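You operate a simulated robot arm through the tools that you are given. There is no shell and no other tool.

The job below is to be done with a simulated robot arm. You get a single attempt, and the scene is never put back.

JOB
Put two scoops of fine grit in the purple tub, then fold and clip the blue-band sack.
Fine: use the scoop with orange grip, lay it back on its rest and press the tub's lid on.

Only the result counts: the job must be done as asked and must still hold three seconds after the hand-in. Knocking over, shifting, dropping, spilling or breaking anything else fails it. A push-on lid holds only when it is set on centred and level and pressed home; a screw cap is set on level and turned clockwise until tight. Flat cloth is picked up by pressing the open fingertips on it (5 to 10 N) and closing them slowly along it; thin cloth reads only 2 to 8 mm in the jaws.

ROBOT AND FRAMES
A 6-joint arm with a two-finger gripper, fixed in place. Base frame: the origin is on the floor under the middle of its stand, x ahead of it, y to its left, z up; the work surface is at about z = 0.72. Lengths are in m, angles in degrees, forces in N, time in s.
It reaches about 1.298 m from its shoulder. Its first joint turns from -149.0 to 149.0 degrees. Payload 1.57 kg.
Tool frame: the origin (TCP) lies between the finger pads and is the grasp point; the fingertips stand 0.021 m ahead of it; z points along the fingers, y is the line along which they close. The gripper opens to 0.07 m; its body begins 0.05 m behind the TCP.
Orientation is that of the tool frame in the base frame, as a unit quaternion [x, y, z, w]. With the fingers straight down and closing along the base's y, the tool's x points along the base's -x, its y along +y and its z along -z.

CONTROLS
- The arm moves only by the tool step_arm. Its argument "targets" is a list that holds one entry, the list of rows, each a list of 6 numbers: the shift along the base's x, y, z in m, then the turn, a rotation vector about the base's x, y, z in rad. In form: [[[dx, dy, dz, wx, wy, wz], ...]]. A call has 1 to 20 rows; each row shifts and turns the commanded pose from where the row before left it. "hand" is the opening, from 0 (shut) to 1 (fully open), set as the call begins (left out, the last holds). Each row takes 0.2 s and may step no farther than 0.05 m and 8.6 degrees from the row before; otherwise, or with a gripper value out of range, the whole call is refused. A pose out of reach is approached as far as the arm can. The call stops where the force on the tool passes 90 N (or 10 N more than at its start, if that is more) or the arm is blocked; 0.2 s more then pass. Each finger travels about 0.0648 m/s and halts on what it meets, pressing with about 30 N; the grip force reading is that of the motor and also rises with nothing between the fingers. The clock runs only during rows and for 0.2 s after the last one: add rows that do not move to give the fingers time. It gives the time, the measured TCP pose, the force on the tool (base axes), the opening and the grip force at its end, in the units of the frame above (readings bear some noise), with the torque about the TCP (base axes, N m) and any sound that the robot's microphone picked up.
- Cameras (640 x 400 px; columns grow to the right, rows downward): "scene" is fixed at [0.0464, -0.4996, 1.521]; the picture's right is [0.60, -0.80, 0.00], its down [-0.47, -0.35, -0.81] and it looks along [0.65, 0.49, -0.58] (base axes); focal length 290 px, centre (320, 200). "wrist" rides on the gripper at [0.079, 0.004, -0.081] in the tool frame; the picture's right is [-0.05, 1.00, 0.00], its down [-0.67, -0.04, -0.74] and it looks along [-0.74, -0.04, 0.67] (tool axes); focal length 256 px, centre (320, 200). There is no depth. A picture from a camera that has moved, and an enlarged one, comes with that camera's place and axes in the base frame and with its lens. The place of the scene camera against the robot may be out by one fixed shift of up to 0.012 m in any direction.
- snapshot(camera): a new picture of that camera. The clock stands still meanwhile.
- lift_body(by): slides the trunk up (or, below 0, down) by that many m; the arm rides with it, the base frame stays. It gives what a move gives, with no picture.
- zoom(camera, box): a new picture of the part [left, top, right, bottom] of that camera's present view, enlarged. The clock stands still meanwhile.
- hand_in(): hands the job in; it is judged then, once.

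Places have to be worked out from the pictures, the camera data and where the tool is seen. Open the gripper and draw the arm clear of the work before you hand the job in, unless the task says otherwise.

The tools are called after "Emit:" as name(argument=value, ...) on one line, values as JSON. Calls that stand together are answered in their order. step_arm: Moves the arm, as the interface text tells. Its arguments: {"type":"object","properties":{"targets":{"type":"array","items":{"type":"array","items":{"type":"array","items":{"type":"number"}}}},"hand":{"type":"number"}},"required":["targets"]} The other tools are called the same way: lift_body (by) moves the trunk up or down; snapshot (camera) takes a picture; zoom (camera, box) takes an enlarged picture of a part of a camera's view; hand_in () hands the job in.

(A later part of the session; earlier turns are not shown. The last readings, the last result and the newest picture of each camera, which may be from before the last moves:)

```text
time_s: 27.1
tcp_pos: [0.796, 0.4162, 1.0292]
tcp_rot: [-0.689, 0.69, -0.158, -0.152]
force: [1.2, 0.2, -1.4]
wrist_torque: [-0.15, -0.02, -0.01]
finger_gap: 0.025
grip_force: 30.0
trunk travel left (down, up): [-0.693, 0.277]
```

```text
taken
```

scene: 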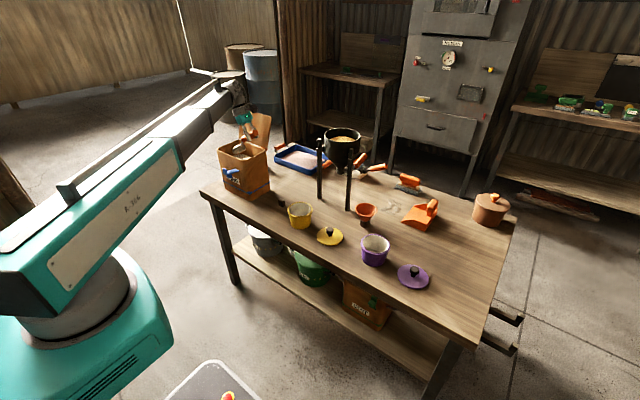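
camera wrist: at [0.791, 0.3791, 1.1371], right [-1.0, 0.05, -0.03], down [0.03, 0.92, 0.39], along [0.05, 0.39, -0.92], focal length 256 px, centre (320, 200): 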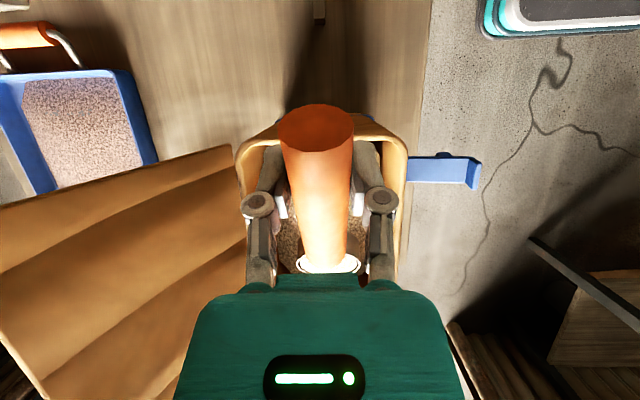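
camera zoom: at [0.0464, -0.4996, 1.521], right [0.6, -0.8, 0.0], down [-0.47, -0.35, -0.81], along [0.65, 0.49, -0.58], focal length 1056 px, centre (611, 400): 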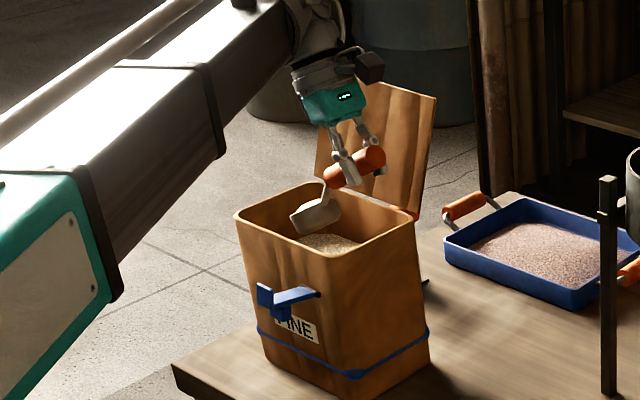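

The sack has not moved in the picture, but the scoop pivoted in the jaws. I zoom in to judge its new angle and whether there is grit in the cup.

Emit:
zoom(camera="scene", box=[222, 115, 272, 160])

Emit:
zoom(camera="wrist", box=[220, 90, 420, 290])

```text
8.89 times, centred on (247, 138) of scene
camera zoom: at [0.0464, -0.4996, 1.521], right [0.6, -0.8, 0.0], down [-0.47, -0.35, -0.81], along [0.65, 0.49, -0.58], focal length 2581 px, centre (969, 756)
```

zoom: 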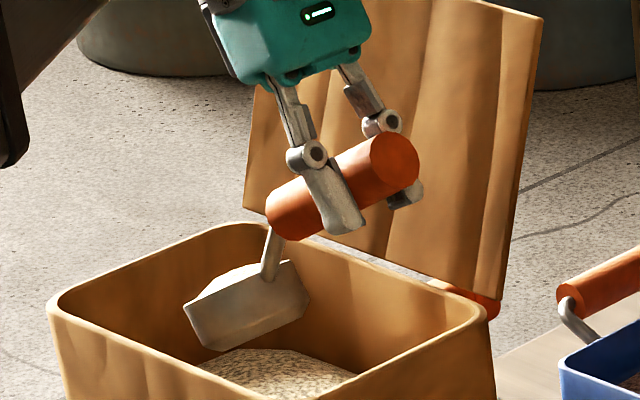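

```text
2.00 times, centred on (320, 190) of wrist
camera zoom: at [0.791, 0.3791, 1.1371], right [-1.0, 0.05, -0.03], down [0.03, 0.92, 0.39], along [0.05, 0.39, -0.92], focal length 512 px, centre (320, 220)
```

zoom: 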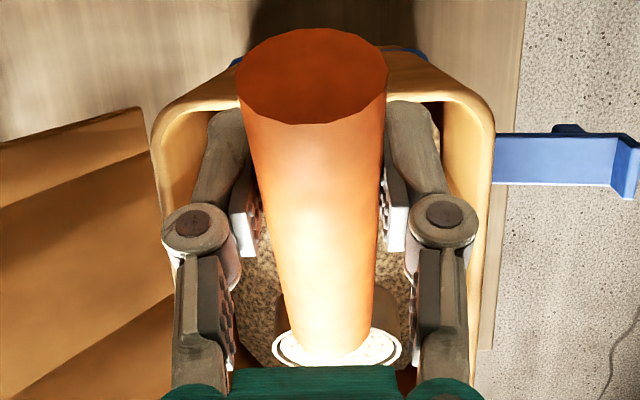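

There seems to be grit heaped in the cup already; the scoop is now pitched about 42°. I level it while still over the opening and look.

Emit:
step_arm(targets=[[[0, -0.002, 0, 0.08, 0, 0], [0, -0.002, 0, 0.08, 0, 0], [0, -0.002, 0, 0.08, 0, 0], [0, -0.002, 0, 0.08, 0, 0], [0, -0.002, 0, 0.08, 0, 0], [0, -0.002, 0, 0.08, 0, 0], [0, -0.002, 0, 0.08, 0, 0], [0, -0.002, 0, 0.08, 0, 0], [0, 0, 0, 0, 0, 0]]])

Emit:
zoom(camera="scene", box=[222, 115, 272, 160])

Emit:
snapshot(camera="wrist")

```text
time_s: 29.1
tcp_pos: [0.796, 0.3999, 1.0148]
tcp_rot: [-0.702, 0.705, 0.068, 0.073]
force: [-0.7, -0.6, -2.2]
wrist_torque: [-0.21, 0.05, -0.02]
finger_gap: 0.0249
grip_force: 30.8
out of reach, approached as far as the arm can: row 1, 2, 3, 5, 8
trunk travel left (down, up): [-0.693, 0.277]
```

```text
8.89 times, centred on (247, 138) of scene
camera zoom: at [0.0464, -0.4996, 1.521], right [0.6, -0.8, 0.0], down [-0.47, -0.35, -0.81], along [0.65, 0.49, -0.58], focal length 2581 px, centre (969, 756)
```

zoom: 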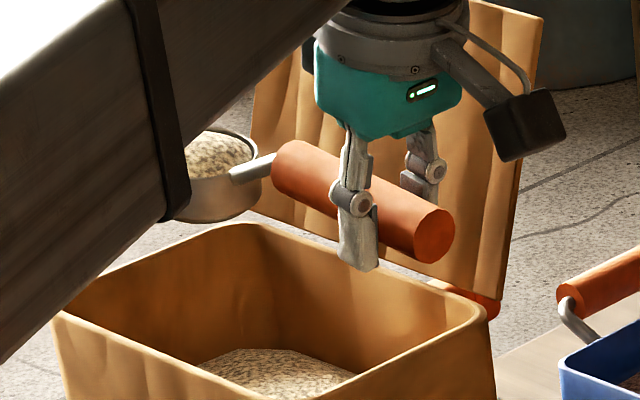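

```text
taken
camera wrist: at [0.7912, 0.3059, 1.0796], right [-1.0, 0.06, 0.0], down [0.03, 0.51, 0.86], along [0.05, 0.86, -0.51], focal length 256 px, centre (320, 200)
```

wrist: 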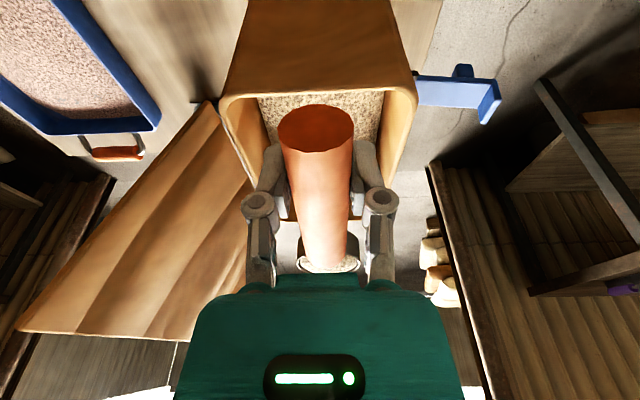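

The cup is full and heaped, and level to within a few degrees; torque also rose from about 0.12 to 0.21 N m. I raise it gently and carry it, keeping the same orientation, toward the purple tub.

Emit:
lift_body(by=0.08)

Emit:
step_arm(targets=[[[-0.003, -0.005, 0, 0, 0, 0], [-0.006, -0.012, 0, 0, 0, 0], [-0.008, -0.02, 0, 0, 0, 0], [-0.01, -0.025, 0, 0, 0, 0], [-0.01, -0.03, 0, 0, 0, 0], [-0.01, -0.03, 0, 0, 0, 0], [-0.01, -0.03, 0, 0, 0, 0], [-0.01, -0.03, 0, 0, 0, 0], [-0.01, -0.03, 0, 0, 0, 0], [-0.008, -0.03, 0, 0, 0, 0], [-0.005, -0.03, 0, 0, 0, 0], [-0.005, -0.03, 0, 0, 0, 0], [-0.005, -0.03, 0, 0, 0, 0], [0, -0.025, 0, 0, 0, 0], [0, -0.018, 0, 0, 0, 0], [0, -0.01, 0, 0, 0, 0], [0, -0.005, 0, 0, 0, 0]]])

Emit:
snapshot(camera="scene")

Emit:
snapshot(camera="wrist")

```text
time_s: 30.3
tcp_pos: [0.7965, 0.4005, 1.0948]
tcp_rot: [-0.702, 0.705, 0.067, 0.072]
force: [0.1, -0.8, -2.1]
wrist_torque: [-0.2, 0.01, 0.02]
finger_gap: 0.0253
grip_force: 30.0
trunk travel left (down, up): [-0.773, 0.197]
```

```text
time_s: 33.9
tcp_pos: [0.6973, 0.0096, 1.0948]
tcp_rot: [-0.702, 0.705, 0.066, 0.071]
force: [-0.3, 0.1, -1.1]
wrist_torque: [-0.18, 0.03, -0.03]
finger_gap: 0.0253
grip_force: 30.0
trunk travel left (down, up): [-0.773, 0.197]
```

```text
taken
```

scene: 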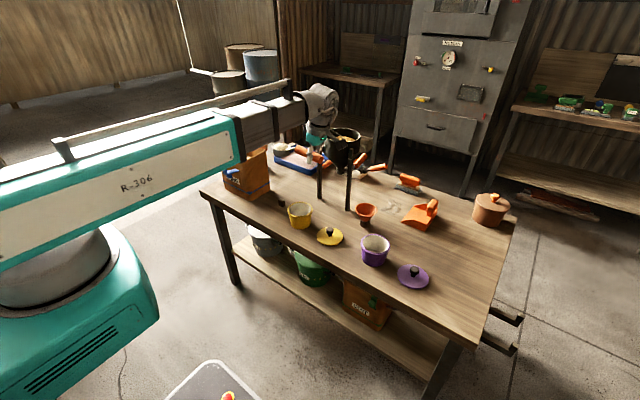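

```text
taken
camera wrist: at [0.6909, -0.0841, 1.1598], right [-1.0, 0.06, 0.0], down [0.03, 0.51, 0.86], along [0.05, 0.86, -0.51], focal length 256 px, centre (320, 200)
```

wrist: 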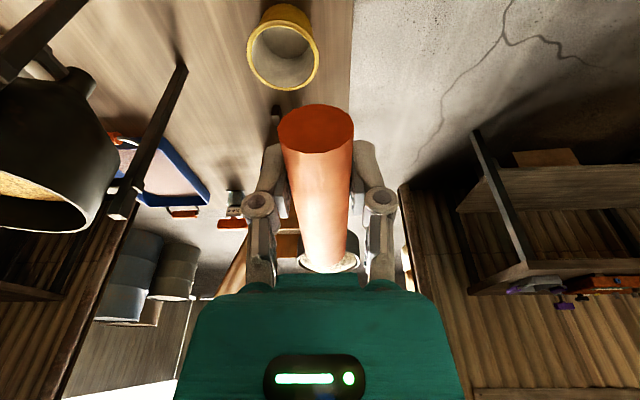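

Halfway, well clear of the hopper, load holding. I check the cup and continue to the near side of the purple tub.

Emit:
zoom(camera="scene", box=[260, 110, 350, 180])

Emit:
step_arm(targets=[[[0, -0.005, 0, 0, 0, 0], [0, -0.012, 0, 0, 0, 0], [0, -0.02, 0, 0, 0, 0], [0.003, -0.027, 0, 0, 0, 0], [0.005, -0.03, 0, 0, 0, 0], [0.005, -0.03, 0, 0, 0, 0], [0.005, -0.03, 0, 0, 0, 0], [0.005, -0.03, 0, 0, 0, 0], [0.005, -0.03, 0, 0, 0, 0], [0.005, -0.03, 0, 0, 0, 0], [0.005, -0.03, 0, 0, 0, 0], [0.005, -0.025, 0, 0, 0, 0], [0.005, -0.02, 0, 0, 0, 0], [0.005, -0.015, 0, 0, 0, 0], [0.003, -0.008, 0, 0, 0, 0], [0.002, -0.005, 0, 0, 0, 0], [0, 0, 0, 0, 0, 0]]])

Emit:
snapshot(camera="scene")

Emit:
snapshot(camera="wrist")

```text
5.71 times, centred on (305, 145) of scene
camera zoom: at [0.0464, -0.4996, 1.521], right [0.6, -0.8, 0.0], down [-0.47, -0.35, -0.81], along [0.65, 0.49, -0.58], focal length 1660 px, centre (406, 514)
```

zoom: 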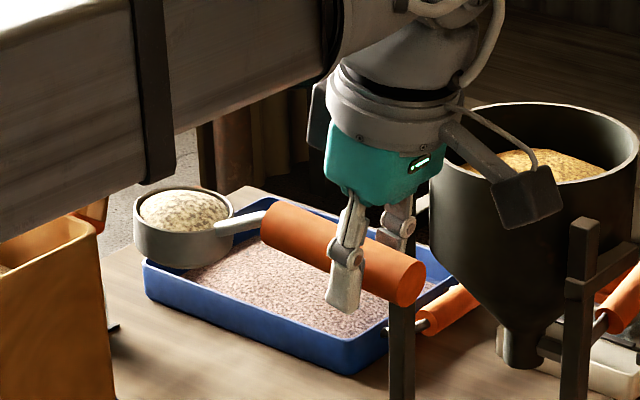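

```text
time_s: 37.5
tcp_pos: [0.7552, -0.3379, 1.0959]
tcp_rot: [-0.702, 0.705, 0.068, 0.072]
force: [-0.3, 0.1, -2.2]
wrist_torque: [-0.21, 0.0, 0.01]
finger_gap: 0.0254
grip_force: 29.8
trunk travel left (down, up): [-0.773, 0.197]
```

```text
taken
```

scene: 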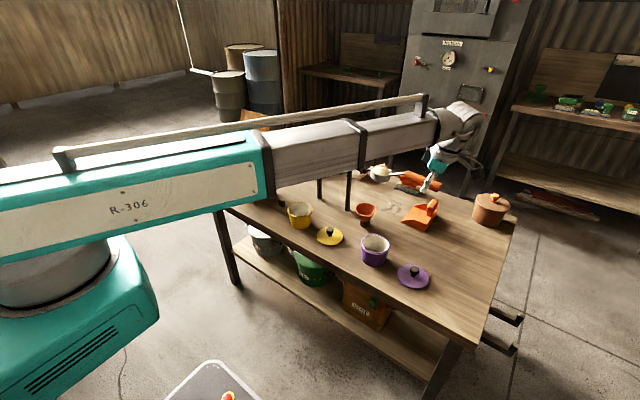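

```text
taken
camera wrist: at [0.7494, -0.4311, 1.1597], right [-1.0, 0.06, 0.0], down [0.03, 0.51, 0.86], along [0.05, 0.86, -0.51], focal length 256 px, centre (320, 200)
```

wrist: 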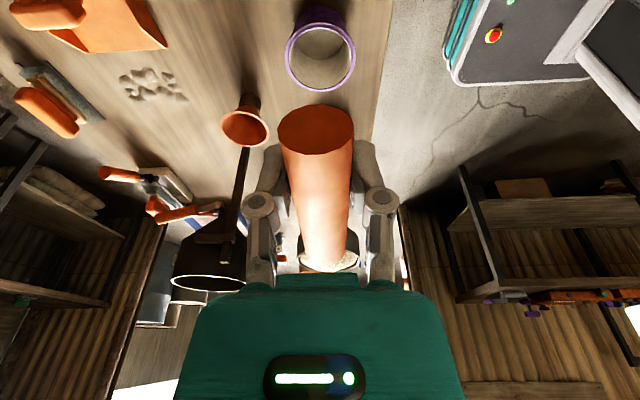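

The load is intact and the tub is ahead and below. I zoom in to fix the tub's centre and rim height.

Emit:
zoom(camera="wrist", box=[260, 0, 380, 110])

Emit:
zoom(camera="scene", box=[345, 220, 405, 280])

Emit:
zoom(camera="scene", box=[350, 140, 480, 220])

```text
3.64 times, centred on (320, 55) of wrist
camera zoom: at [0.7494, -0.4311, 1.1597], right [-1.0, 0.06, 0.0], down [0.03, 0.51, 0.86], along [0.05, 0.86, -0.51], focal length 931 px, centre (320, 727)
```

zoom: 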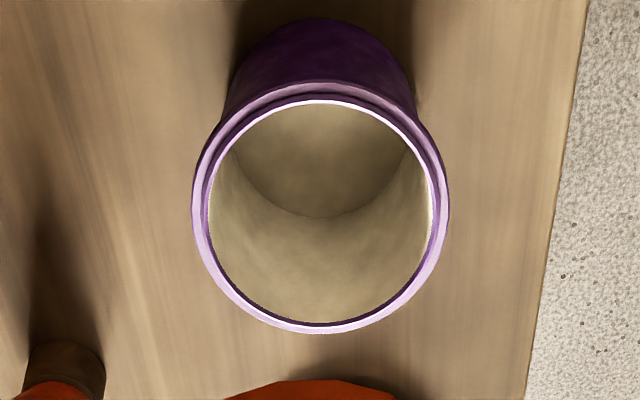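

```text
6.67 times, centred on (375, 250) of scene
camera zoom: at [0.0464, -0.4996, 1.521], right [0.6, -0.8, 0.0], down [-0.47, -0.35, -0.81], along [0.65, 0.49, -0.58], focal length 1936 px, centre (-47, -133)
```

zoom: 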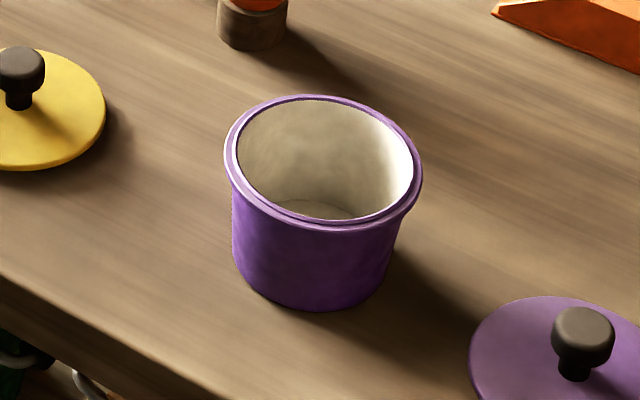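

```text
4.92 times, centred on (415, 180) of scene
camera zoom: at [0.0464, -0.4996, 1.521], right [0.6, -0.8, 0.0], down [-0.47, -0.35, -0.81], along [0.65, 0.49, -0.58], focal length 1430 px, centre (-148, 298)
```

zoom: 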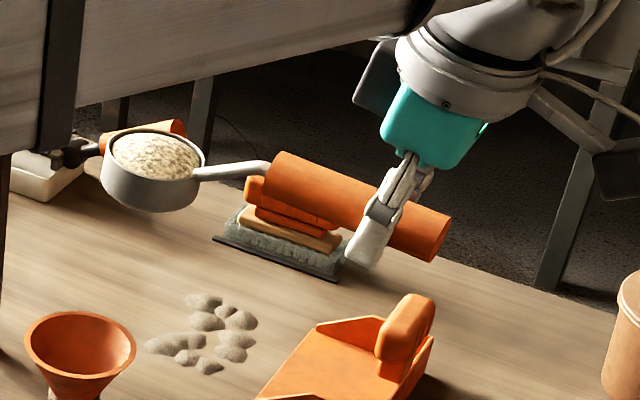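

I place the tub rim centre at (0.760, -0.2165, 0.792), inner diameter about 0.09. I line the cup's far lip up over the tub and lower to pouring height, still level.

Emit:
step_arm(targets=[[[0.001, -0.008, 0, 0, 0, 0], [0.0015, -0.017, 0, 0, 0, 0], [0.0015, -0.017, 0, 0, 0, 0], [0.001, -0.008, 0, 0, 0, 0], [0, 0, 0, 0, 0, 0]]])

Emit:
lift_body(by=-0.1876)

Emit:
snapshot(camera="wrist")

Emit:
zoom(camera="scene", box=[330, 170, 460, 290])

```text
time_s: 38.7
tcp_pos: [0.7612, -0.3871, 1.0959]
tcp_rot: [-0.702, 0.705, 0.067, 0.072]
force: [0.0, 0.4, -1.8]
wrist_torque: [-0.23, 0.03, -0.04]
finger_gap: 0.0252
grip_force: 29.7
trunk travel left (down, up): [-0.773, 0.197]
```

```text
time_s: 40.7
tcp_pos: [0.7605, -0.3875, 0.9086]
tcp_rot: [-0.702, 0.705, 0.068, 0.072]
force: [-0.1, 0.1, -2.2]
wrist_torque: [-0.16, -0.01, 0.03]
finger_gap: 0.0251
grip_force: 30.0
trunk travel left (down, up): [-0.586, 0.384]
```

```text
taken
camera wrist: at [0.7551, -0.4813, 0.9722], right [-1.0, 0.06, 0.0], down [0.03, 0.51, 0.86], along [0.05, 0.86, -0.51], focal length 256 px, centre (320, 200)
```

wrist: 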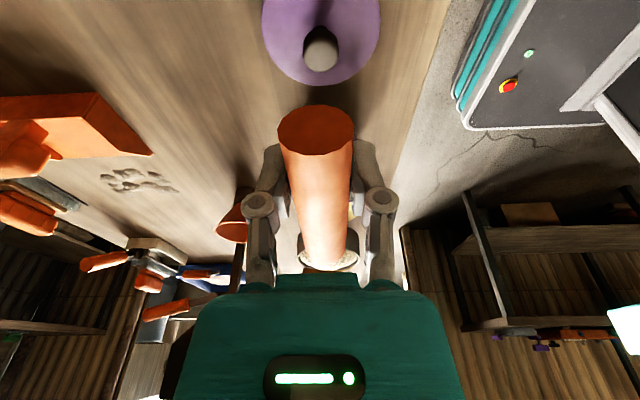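

```text
3.33 times, centred on (395, 230) of scene
camera zoom: at [0.0464, -0.4996, 1.521], right [0.6, -0.8, 0.0], down [-0.47, -0.35, -0.81], along [0.65, 0.49, -0.58], focal length 968 px, centre (70, 100)
```

zoom: 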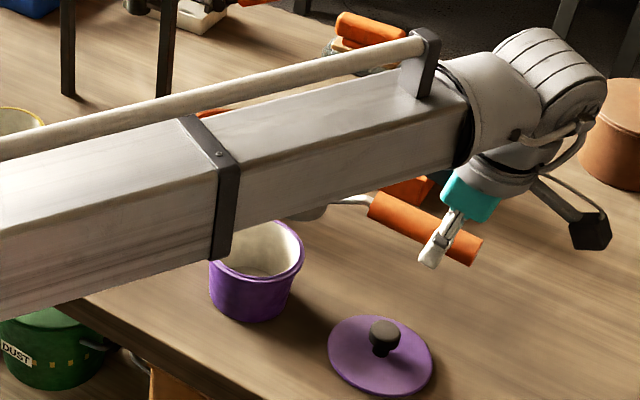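

The lip is above the tub. I start pouring by pitching the cup down in small steps, moving the TCP so the lip stays over the tub.

Emit:
step_arm(targets=[[[0, 0.0003, 0, -0.072, 0, 0], [0, 0.0019, 0, -0.072, 0, 0], [0, 0.0028, 0, -0.072, 0, 0], [0, 0.0035, 0, -0.072, 0, 0], [0, 0.0042, 0, -0.072, 0, 0], [0, 0.0052, 0, -0.072, 0, 0], [0, 0.0058, 0, -0.072, 0, 0], [0, 0.0066, 0, -0.072, 0, 0]]])

Emit:
snapshot(camera="wrist")

Emit:
zoom(camera="scene", box=[330, 170, 460, 290])

```text
time_s: 42.5
tcp_pos: [0.7595, -0.3581, 0.9183]
tcp_rot: [-0.694, 0.695, -0.137, -0.131]
force: [0.0, -0.6, -1.8]
wrist_torque: [-0.11, 0.03, 0.01]
finger_gap: 0.0252
grip_force: 30.1
out of reach, approached as far as the arm can: row 3, 6, 7, 8
trunk travel left (down, up): [-0.586, 0.384]
```

```text
taken
camera wrist: at [0.7547, -0.4012, 1.0226], right [-1.0, 0.05, -0.03], down [0.03, 0.9, 0.44], along [0.05, 0.44, -0.9], focal length 256 px, centre (320, 200)
```

wrist: 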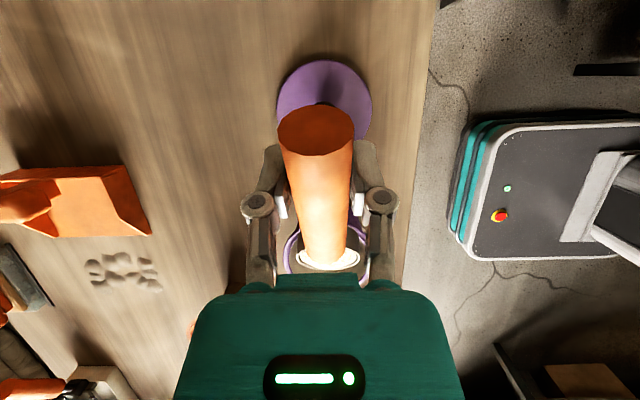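

```text
3.33 times, centred on (395, 230) of scene
camera zoom: at [0.0464, -0.4996, 1.521], right [0.6, -0.8, 0.0], down [-0.47, -0.35, -0.81], along [0.65, 0.49, -0.58], focal length 968 px, centre (70, 100)
```

zoom: 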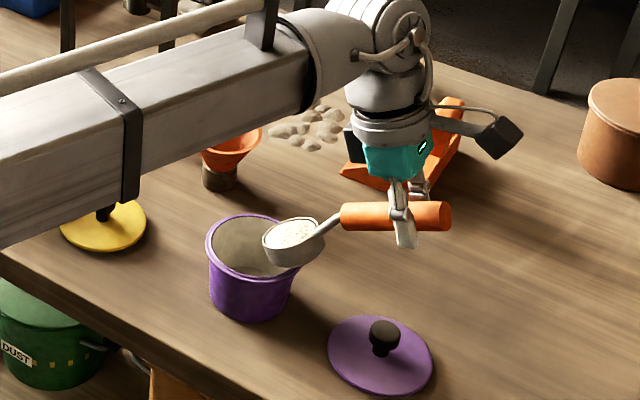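

A clear view now: the cup is tilting over the tub's opening. I zoom in before continuing.

Emit:
zoom(camera="scene", box=[365, 220, 425, 270])

Emit:
zoom(camera="wrist", box=[250, 160, 400, 280])

```text
8.00 times, centred on (395, 245) of scene
camera zoom: at [0.0464, -0.4996, 1.521], right [0.6, -0.8, 0.0], down [-0.47, -0.35, -0.81], along [0.65, 0.49, -0.58], focal length 2323 px, centre (-280, -160)
```

zoom: 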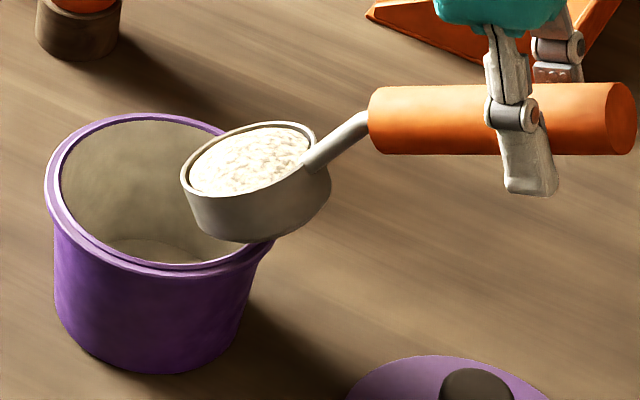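

```text
3.33 times, centred on (325, 220) of wrist
camera zoom: at [0.7547, -0.4012, 1.0226], right [-1.0, 0.05, -0.03], down [0.03, 0.9, 0.44], along [0.05, 0.44, -0.9], focal length 853 px, centre (303, 133)
```

zoom: 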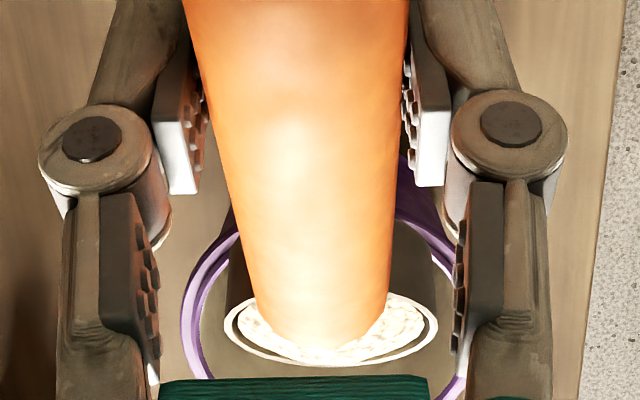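

The handle measures about 29–30° pitch and the lip is well inside the opening. I continue the pour to about 60°, tracking the lip.

Emit:
step_arm(targets=[[[0, 0.006, 0, -0.0436, 0, 0], [0, 0.006, 0, -0.0436, 0, 0], [0, 0.006, 0, -0.0436, 0, 0], [0, 0.0061, 0, -0.0436, 0, 0], [0, 0.0064, 0, -0.0436, 0, 0], [0, 0.0065, 0, -0.0436, 0, 0], [0, 0.0068, 0, -0.0436, 0, 0], [0, 0.0069, 0, -0.0436, 0, 0], [0, 0.0071, 0, -0.0436, 0, 0], [0, 0.0071, 0, -0.0436, 0, 0], [0, 0.0074, 0, -0.0436, 0, 0], [0, 0.0075, 0, -0.0436, 0, 0]]])

Emit:
zoom(camera="scene", box=[355, 200, 435, 270])

Emit:
snapshot(camera="wrist")

```text
time_s: 45.1
tcp_pos: [0.7592, -0.2761, 0.9751]
tcp_rot: [0.637, -0.636, 0.311, 0.306]
force: [-0.5, 0.1, -1.6]
wrist_torque: [-0.04, -0.02, -0.02]
finger_gap: 0.0253
grip_force: 29.8
out of reach, approached as far as the arm can: row 2, 3, 4, 5, 6, 7, 8, 9, 10, 11, 12
trunk travel left (down, up): [-0.586, 0.384]
```

```text
5.71 times, centred on (395, 235) of scene
camera zoom: at [0.0464, -0.4996, 1.521], right [0.6, -0.8, 0.0], down [-0.47, -0.35, -0.81], along [0.65, 0.49, -0.58], focal length 1660 px, centre (-109, 0)
```

zoom: 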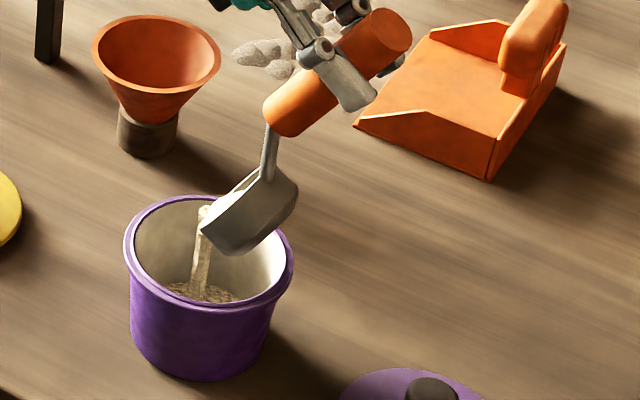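

```text
taken
camera wrist: at [0.7546, -0.2629, 1.0878], right [-1.0, 0.03, -0.05], down [0.03, 1.0, -0.06], along [0.05, -0.06, -1.0], focal length 256 px, centre (320, 200)
```

wrist: 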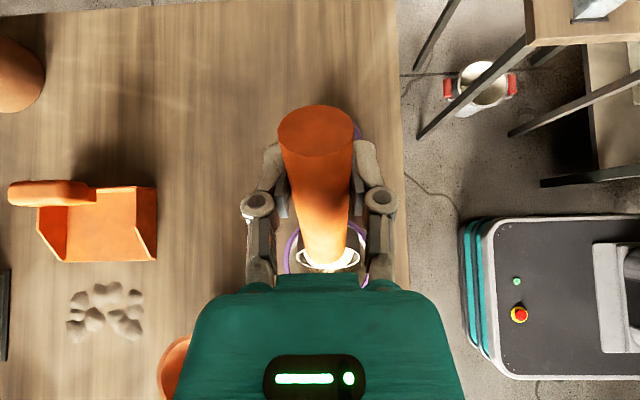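

A stream is falling inside the tub. I hold still for a moment, then lower slightly and tilt further.

Emit:
step_arm(targets=[[[0, 0, 0, 0, 0, 0], [0, 0, 0, 0, 0, 0], [0, 0, 0, 0, 0, 0], [0, 0, 0, 0, 0, 0], [0, 0, 0, 0, 0, 0]]])

Emit:
zoom(camera="scene", box=[355, 200, 435, 270])

```text
time_s: 46.3
tcp_pos: [0.7604, -0.2768, 0.9752]
tcp_rot: [-0.636, 0.636, -0.311, -0.306]
force: [-0.2, 0.5, -2.1]
wrist_torque: [-0.05, -0.03, 0.02]
finger_gap: 0.025
grip_force: 29.4
trunk travel left (down, up): [-0.586, 0.384]
```

```text
5.71 times, centred on (395, 235) of scene
camera zoom: at [0.0464, -0.4996, 1.521], right [0.6, -0.8, 0.0], down [-0.47, -0.35, -0.81], along [0.65, 0.49, -0.58], focal length 1660 px, centre (-109, 0)
```

zoom: 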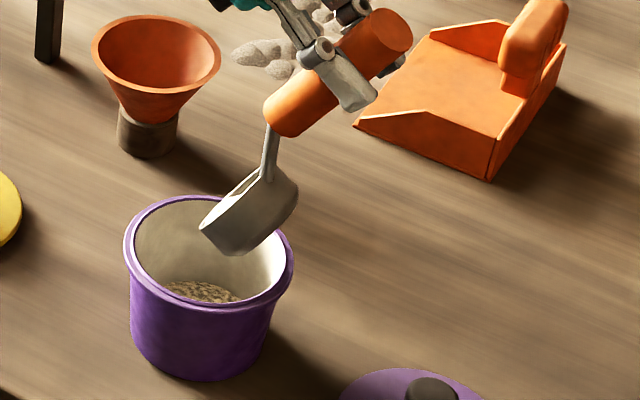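

The flow stopped with the tub partly filled and no spill visible. I tilt on to about 90° in two stages to empty the rest.

Emit:
lift_body(by=-0.01)

Emit:
step_arm(targets=[[[0, 0.0072, 0, -0.0436, 0, 0], [0, 0.0073, 0, -0.0436, 0, 0], [0, 0.0073, 0, -0.0436, 0, 0], [0, 0.0074, 0, -0.0436, 0, 0], [0, 0.0075, 0, -0.0436, 0, 0], [0, 0.0075, 0, -0.0436, 0, 0], [0, 0, 0, 0, 0, 0]]])

Emit:
lift_body(by=-0.03)

Emit:
zoom(camera="scene", box=[355, 190, 435, 270])

```text
time_s: 46.9
tcp_pos: [0.7594, -0.2767, 0.9651]
tcp_rot: [0.637, -0.636, 0.312, 0.305]
force: [0.2, 0.0, -0.6]
wrist_torque: [-0.03, -0.01, -0.03]
finger_gap: 0.0251
grip_force: 30.3
trunk travel left (down, up): [-0.576, 0.394]
```

```text
time_s: 48.5
tcp_pos: [0.7597, -0.2339, 1.0071]
tcp_rot: [0.592, -0.59, 0.392, 0.385]
force: [-0.7, 0.1, -0.2]
wrist_torque: [-0.02, -0.01, 0.02]
finger_gap: 0.0251
grip_force: 30.0
out of reach, approached as far as the arm can: row 1, 2, 3, 4, 5, 6
trunk travel left (down, up): [-0.576, 0.394]
```

```text
time_s: 49.3
tcp_pos: [0.7587, -0.2337, 0.9772]
tcp_rot: [0.592, -0.59, 0.391, 0.385]
force: [-0.6, 0.3, -0.7]
wrist_torque: [-0.01, 0.0, 0.0]
finger_gap: 0.0246
grip_force: 30.7
trunk travel left (down, up): [-0.546, 0.424]
```

```text
5.00 times, centred on (395, 230) of scene
camera zoom: at [0.0464, -0.4996, 1.521], right [0.6, -0.8, 0.0], down [-0.47, -0.35, -0.81], along [0.65, 0.49, -0.58], focal length 1452 px, centre (-55, 50)
```

zoom: 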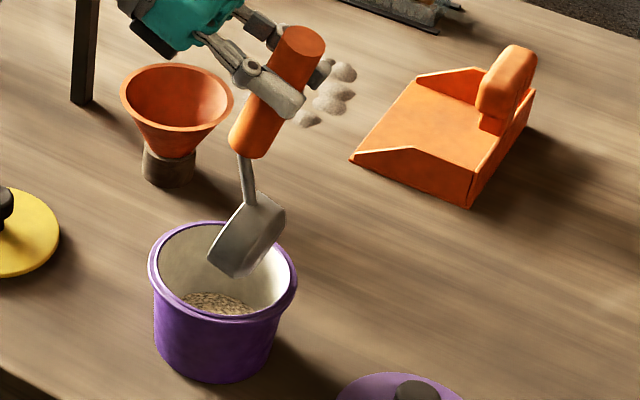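

More grit is in the tub. I continue to about 92° and hold, to empty the cup fully.

Emit:
step_arm(targets=[[[0, 0.0075, 0, -0.0436, 0, 0], [0, 0.0076, 0, -0.0436, 0, 0], [0, 0.0077, 0, -0.0436, 0, 0], [0, 0.0077, 0, -0.0436, 0, 0], [0, 0.0078, 0, -0.0436, 0, 0], [0, 0.0078, 0, -0.0436, 0, 0], [0, 0.0078, 0, -0.0436, 0, 0], [0, 0, 0, 0, 0, 0], [0, 0, 0, 0, 0, 0], [0, 0, 0, 0, 0, 0]]])

Emit:
zoom(camera="scene", box=[355, 190, 435, 270])

Emit:
snapshot(camera="wrist")

```text
time_s: 51.5
tcp_pos: [0.7604, -0.1805, 1.0307]
tcp_rot: [0.527, -0.524, 0.476, 0.47]
force: [-0.4, 0.5, -1.3]
wrist_torque: [0.01, -0.01, 0.02]
finger_gap: 0.0251
grip_force: 30.2
out of reach, approached as far as the arm can: row 1, 2, 3, 4, 5, 6, 7
trunk travel left (down, up): [-0.546, 0.424]
```

```text
5.00 times, centred on (395, 230) of scene
camera zoom: at [0.0464, -0.4996, 1.521], right [0.6, -0.8, 0.0], down [-0.47, -0.35, -0.81], along [0.65, 0.49, -0.58], focal length 1452 px, centre (-55, 50)
```

zoom: 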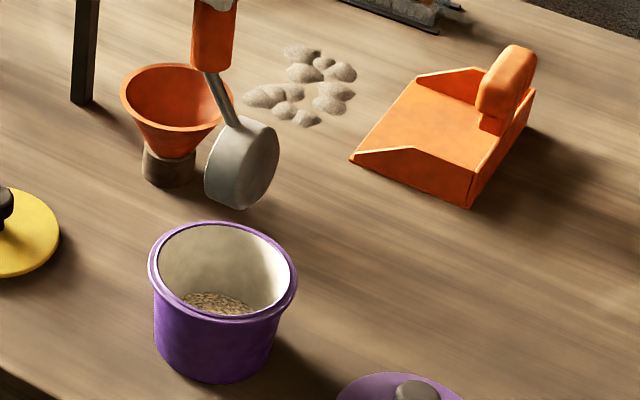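

```text
taken
camera wrist: at [0.7535, -0.1081, 1.1185], right [-1.0, 0.0, -0.06], down [0.03, 0.81, -0.58], along [0.05, -0.59, -0.81], focal length 256 px, centre (320, 200)
```

wrist: 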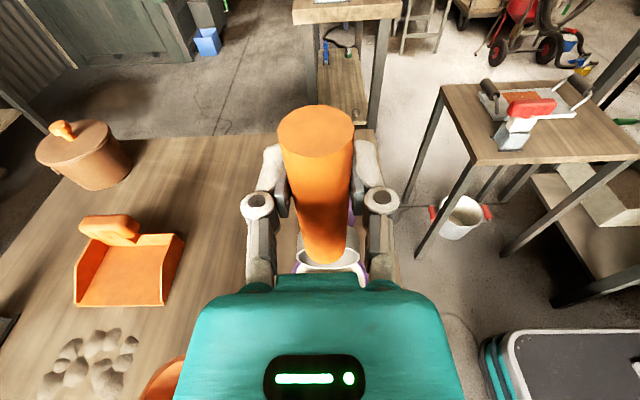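

The cup looks empty now. I check the tub and the table around it for stray grains.

Emit:
zoom(camera="scene", box=[350, 220, 400, 275])

Emit:
zoom(camera="wrist", box=[240, 200, 400, 300])

```text
7.27 times, centred on (375, 248) of scene
camera zoom: at [0.0464, -0.4996, 1.521], right [0.6, -0.8, 0.0], down [-0.47, -0.35, -0.81], along [0.65, 0.49, -0.58], focal length 2112 px, centre (-80, -146)
```

zoom: 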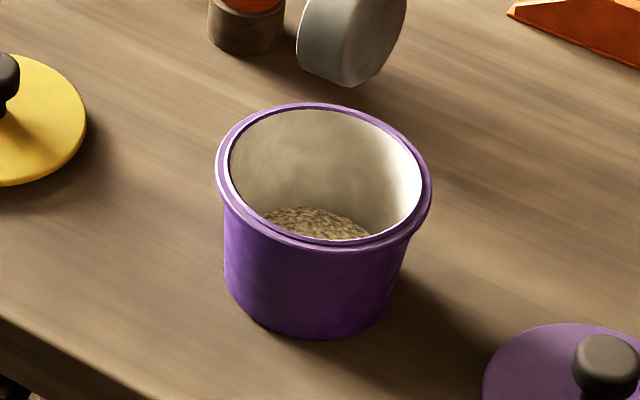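

```text
4.00 times, centred on (320, 250) of wrist
camera zoom: at [0.7535, -0.1081, 1.1185], right [-1.0, 0.0, -0.06], down [0.03, 0.81, -0.58], along [0.05, -0.59, -0.81], focal length 1024 px, centre (320, 0)
```

zoom: 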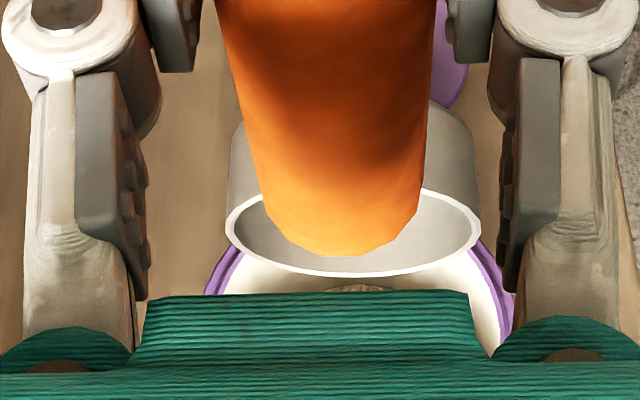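

The first scoop is in the tub with nothing spilled. I raise, pitch back to about 45° cup-down and carry the empty scoop back toward the sack, staying clear of the hopper.

Emit:
lift_body(by=0.22)

Emit:
step_arm(targets=[[[-0.006, 0, 0, 0.1017, 0, 0], [-0.008, 0, 0, 0.1017, 0, 0], [-0.008, 0, 0, 0.1017, 0, 0], [-0.008, 0, 0, 0.1017, 0, 0], [-0.008, 0.005, 0, 0.1017, 0, 0], [-0.008, 0.01, 0, 0.1017, 0, 0], [-0.008, 0.015, 0, 0.1017, 0, 0], [-0.006, 0.025, 0, 0.1017, 0, 0], [0, 0.03, 0, 0, 0, 0], [0, 0.035, 0, 0, 0, 0], [0, 0.04, 0, 0, 0, 0], [0, 0.04, 0, 0, 0, 0], [0, 0.04, 0, 0, 0, 0], [0, 0.035, 0, 0, 0, 0], [0, 0.025, 0, 0, 0, 0]]])

Emit:
snapshot(camera="scene")

Emit:
snapshot(camera="wrist")

```text
time_s: 53.8
tcp_pos: [0.7597, -0.1814, 1.25]
tcp_rot: [0.527, -0.525, 0.476, 0.47]
force: [-0.1, -0.5, -1.3]
wrist_torque: [-0.01, -0.03, -0.03]
finger_gap: 0.0251
grip_force: 30.2
trunk travel left (down, up): [-0.766, 0.204]
```

```text
time_s: 57.0
tcp_pos: [0.6991, 0.1192, 1.1232]
tcp_rot: [-0.669, 0.671, -0.229, -0.224]
force: [-0.6, 0.2, -1.7]
wrist_torque: [-0.06, -0.01, -0.02]
finger_gap: 0.0248
grip_force: 30.5
out of reach, approached as far as the arm can: row 1, 2, 3, 4, 5, 6, 7, 8
trunk travel left (down, up): [-0.766, 0.204]
```

```text
taken
```

scene: 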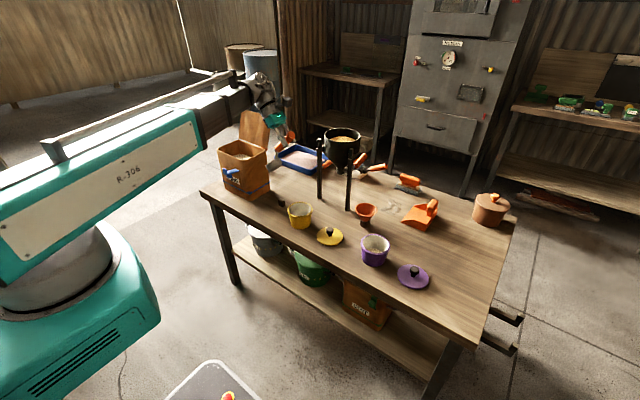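

```text
taken
camera wrist: at [0.6932, 0.1055, 1.2353], right [-1.0, 0.04, -0.04], down [0.03, 0.98, 0.19], along [0.05, 0.19, -0.98], focal length 256 px, centre (320, 200)
```

wrist: 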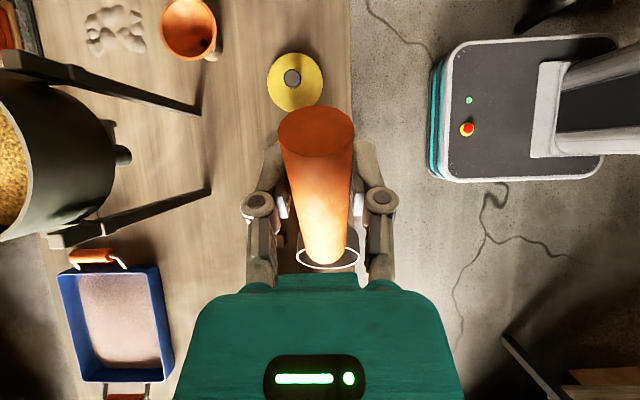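

Clear path ahead. I move over the sack opening, cup still above the rim.

Emit:
step_arm(targets=[[[0.005, 0.015, 0, 0, 0, 0], [0.009, 0.03, 0, 0, 0, 0], [0.011, 0.04, 0, 0, 0, 0], [0.012, 0.045, 0, 0, 0, 0], [0.012, 0.045, 0, 0, 0, 0], [0.012, 0.045, 0, 0, 0, 0], [0.011, 0.04, 0, 0, 0, 0], [0.01, 0.035, 0, 0, 0, 0], [0.006, 0.025, 0, 0, 0, 0], [0.003, 0.014, 0, 0, 0, 0], [0, 0, 0, 0, 0, 0]]])

Emit:
snapshot(camera="wrist")

Emit:
zoom(camera="scene", box=[190, 70, 310, 200])

```text
time_s: 59.4
tcp_pos: [0.7905, 0.4549, 1.1225]
tcp_rot: [-0.669, 0.67, -0.229, -0.224]
force: [0.7, 0.1, -1.5]
wrist_torque: [-0.06, -0.03, -0.01]
finger_gap: 0.0251
grip_force: 30.1
trunk travel left (down, up): [-0.766, 0.204]
```

```text
taken
camera wrist: at [0.7835, 0.4404, 1.2351], right [-1.0, 0.04, -0.04], down [0.03, 0.98, 0.19], along [0.05, 0.19, -0.98], focal length 256 px, centre (320, 200)
```

wrist: 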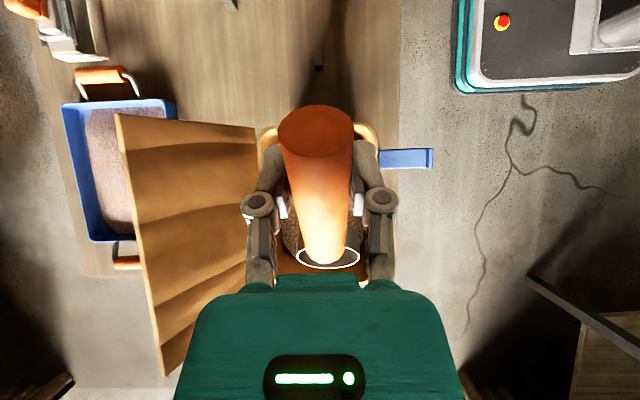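

```text
3.08 times, centred on (250, 135) of scene
camera zoom: at [0.0464, -0.4996, 1.521], right [0.6, -0.8, 0.0], down [-0.47, -0.35, -0.81], along [0.65, 0.49, -0.58], focal length 894 px, centre (535, 400)
```

zoom: 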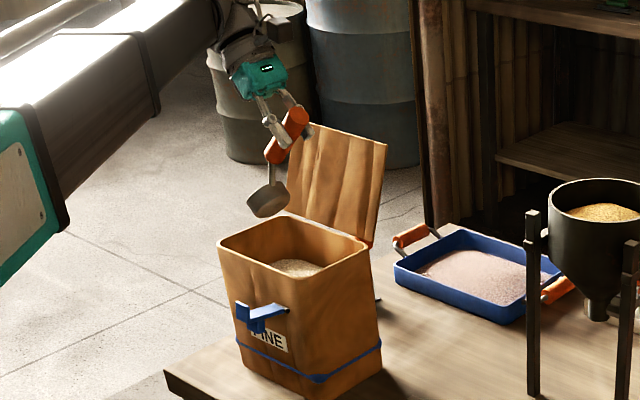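

Centred over the opening. I lower in stages, stopping the TCP at z≈0.972 so the fingertips stay above the rim this time.

Emit:
lift_body(by=-0.11)

Emit:
lift_body(by=-0.025)

Emit:
lift_body(by=-0.013)

Emit:
snapshot(camera="wrist")

Emit:
zoom(camera="scene", box=[210, 90, 280, 180])

```text
time_s: 60.8
tcp_pos: [0.7883, 0.4547, 1.0116]
tcp_rot: [-0.67, 0.67, -0.229, -0.224]
force: [-0.5, 0.6, -0.9]
wrist_torque: [-0.08, 0.01, 0.01]
finger_gap: 0.0252
grip_force: 29.8
trunk travel left (down, up): [-0.656, 0.314]
```

```text
time_s: 61.5
tcp_pos: [0.7889, 0.4543, 0.9862]
tcp_rot: [0.67, -0.67, 0.229, 0.223]
force: [0.1, 0.5, -2.3]
wrist_torque: [-0.09, 0.0, 0.0]
finger_gap: 0.025
grip_force: 30.1
trunk travel left (down, up): [-0.631, 0.339]
```

```text
time_s: 62.1
tcp_pos: [0.7886, 0.4537, 0.9758]
tcp_rot: [0.67, -0.67, 0.229, 0.223]
force: [-0.7, -5.3, 10.8]
wrist_torque: [0.37, 0.03, -0.01]
finger_gap: 0.0252
grip_force: 30.3
trunk travel left (down, up): [-0.618, 0.352]
```

```text
taken
camera wrist: at [0.7826, 0.4393, 1.0883], right [-1.0, 0.04, -0.04], down [0.03, 0.98, 0.19], along [0.05, 0.19, -0.98], focal length 256 px, centre (320, 200)
```

wrist: 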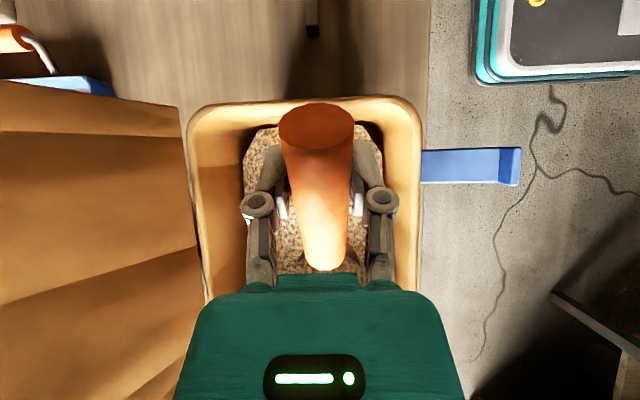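

```text
4.44 times, centred on (245, 135) of scene
camera zoom: at [0.0464, -0.4996, 1.521], right [0.6, -0.8, 0.0], down [-0.47, -0.35, -0.81], along [0.65, 0.49, -0.58], focal length 1291 px, centre (653, 489)
```

zoom: 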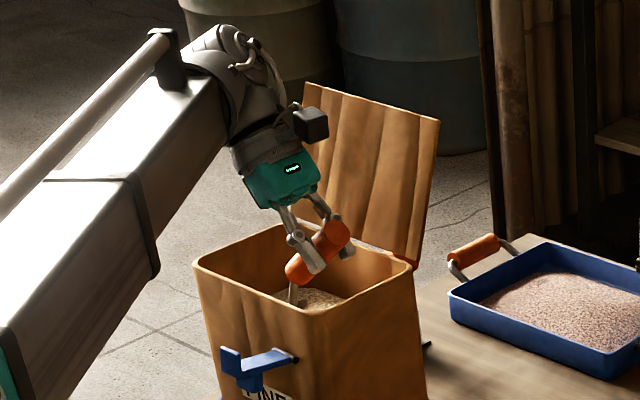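

The cup is buried and just met firm ground (11 N). I ease up slightly, sweep forward while tipping the cup up, and lift out in stages inside the sack.

Emit:
lift_body(by=0.005)

Emit:
step_arm(targets=[[[0, 0.002, 0, 0.0291, 0, 0], [0, 0, 0, 0.0291, 0, 0], [0, -0.001, 0, 0.0291, 0, 0], [0, -0.001, 0, 0.0291, 0, 0], [0, -0.002, 0, 0.0291, 0, 0], [0, -0.002, 0, 0.0291, 0, 0]]])

Emit:
lift_body(by=0.03)

Emit:
zoom(camera="scene", box=[210, 90, 280, 180])

Emit:
snapshot(camera="wrist")

```text
time_s: 62.7
tcp_pos: [0.7892, 0.4554, 0.978]
tcp_rot: [0.67, -0.67, 0.229, 0.223]
force: [1.4, 0.0, -2.7]
wrist_torque: [-0.15, 0.01, 0.03]
finger_gap: 0.0251
grip_force: 30.2
trunk travel left (down, up): [-0.623, 0.347]
```

```text
time_s: 64.1
tcp_pos: [0.7908, 0.4511, 0.9611]
tcp_rot: [-0.687, 0.687, -0.17, -0.164]
force: [0.2, -0.8, -1.7]
wrist_torque: [-0.15, 0.03, -0.05]
finger_gap: 0.0251
grip_force: 30.0
out of reach, approached as far as the arm can: row 1, 2, 4, 6
trunk travel left (down, up): [-0.623, 0.347]
```

```text
time_s: 64.8
tcp_pos: [0.7893, 0.4499, 0.9914]
tcp_rot: [-0.686, 0.688, -0.17, -0.164]
force: [0.3, 0.5, -1.3]
wrist_torque: [-0.17, 0.0, 0.01]
finger_gap: 0.025
grip_force: 29.9
trunk travel left (down, up): [-0.653, 0.317]
```

```text
4.44 times, centred on (245, 135) of scene
camera zoom: at [0.0464, -0.4996, 1.521], right [0.6, -0.8, 0.0], down [-0.47, -0.35, -0.81], along [0.65, 0.49, -0.58], focal length 1291 px, centre (653, 489)
```

zoom: 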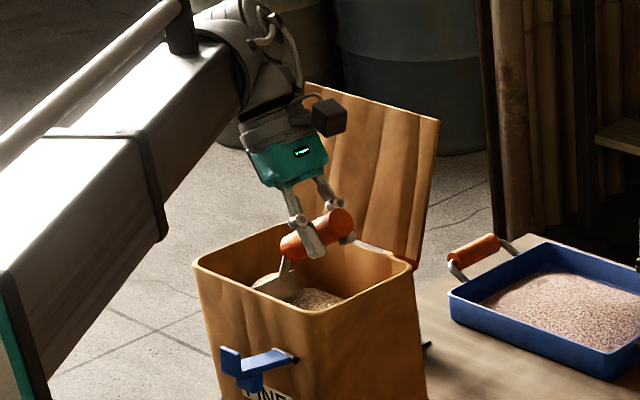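

```text
taken
camera wrist: at [0.7842, 0.4167, 1.1005], right [-1.0, 0.05, -0.03], down [0.03, 0.93, 0.36], along [0.05, 0.35, -0.93], focal length 256 px, centre (320, 200)
```

wrist: 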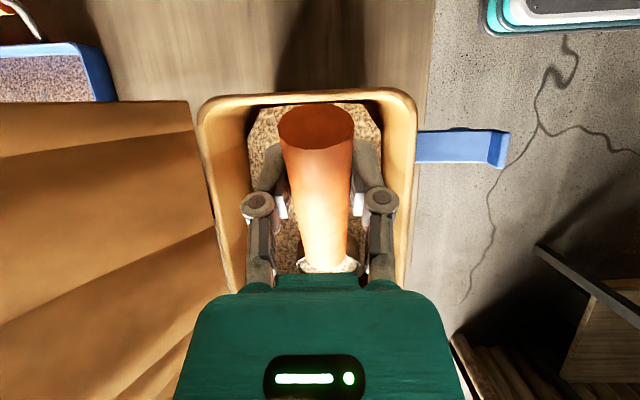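

Loaded (torque -0.16, grit visible in the cup). I keep levelling and rising in stages.

Emit:
step_arm(targets=[[[0, -0.003, 0, 0.0436, 0, 0], [0, -0.003, 0, 0.0436, 0, 0], [0, -0.004, 0, 0.0436, 0, 0], [0, -0.004, 0, 0.0436, 0, 0], [0, -0.004, 0, 0.0436, 0, 0], [0, -0.004, 0, 0.0436, 0, 0]]])

Emit:
lift_body(by=0.04)

Emit:
step_arm(targets=[[[0, -0.003, 0, 0.0436, 0, 0], [0, -0.003, 0, 0.0436, 0, 0], [0, -0.003, 0, 0.0436, 0, 0], [0, -0.003, 0, 0.0436, 0, 0], [0, -0.002, 0, 0.0436, 0, 0], [0, -0.002, 0, 0.0436, 0, 0], [0, -0.001, 0, 0.0436, 0, 0], [0, 0, 0, 0, 0, 0]]])

Emit:
zoom(camera="scene", box=[205, 95, 285, 165])

Emit:
snapshot(camera="wrist")

```text
time_s: 66.2
tcp_pos: [0.7897, 0.4285, 0.9765]
tcp_rot: [-0.702, 0.704, -0.079, -0.073]
force: [0.6, 0.0, -1.8]
wrist_torque: [-0.16, 0.02, -0.01]
finger_gap: 0.025
grip_force: 30.1
out of reach, approached as far as the arm can: row 1, 2, 4, 6
trunk travel left (down, up): [-0.653, 0.317]
```

```text
time_s: 67.0
tcp_pos: [0.7911, 0.4283, 1.0151]
tcp_rot: [-0.702, 0.704, -0.078, -0.073]
force: [-0.4, -0.1, -2.8]
wrist_torque: [-0.2, 0.03, -0.05]
finger_gap: 0.0251
grip_force: 30.0
trunk travel left (down, up): [-0.693, 0.277]
```

```text
time_s: 68.8
tcp_pos: [0.79, 0.4108, 1.0117]
tcp_rot: [-0.706, 0.707, 0.03, 0.034]
force: [0.3, 0.0, -1.8]
wrist_torque: [-0.2, 0.0, 0.0]
finger_gap: 0.0254
grip_force: 30.4
out of reach, approached as far as the arm can: row 3
trunk travel left (down, up): [-0.693, 0.277]
```

```text
5.71 times, centred on (245, 130) of scene
camera zoom: at [0.0464, -0.4996, 1.521], right [0.6, -0.8, 0.0], down [-0.47, -0.35, -0.81], along [0.65, 0.49, -0.58], focal length 1660 px, centre (749, 600)
```

zoom: 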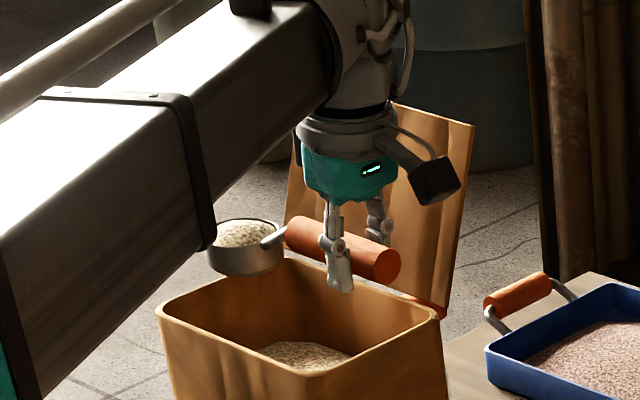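

```text
taken
camera wrist: at [0.7842, 0.3244, 1.0857], right [-1.0, 0.06, 0.0], down [0.03, 0.6, 0.8], along [0.05, 0.8, -0.6], focal length 256 px, centre (320, 200)
```

wrist: 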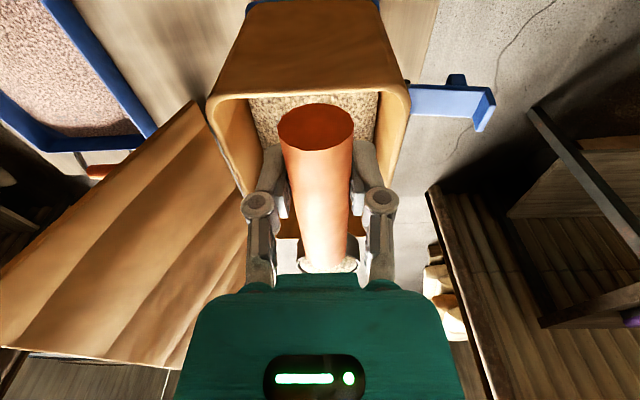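

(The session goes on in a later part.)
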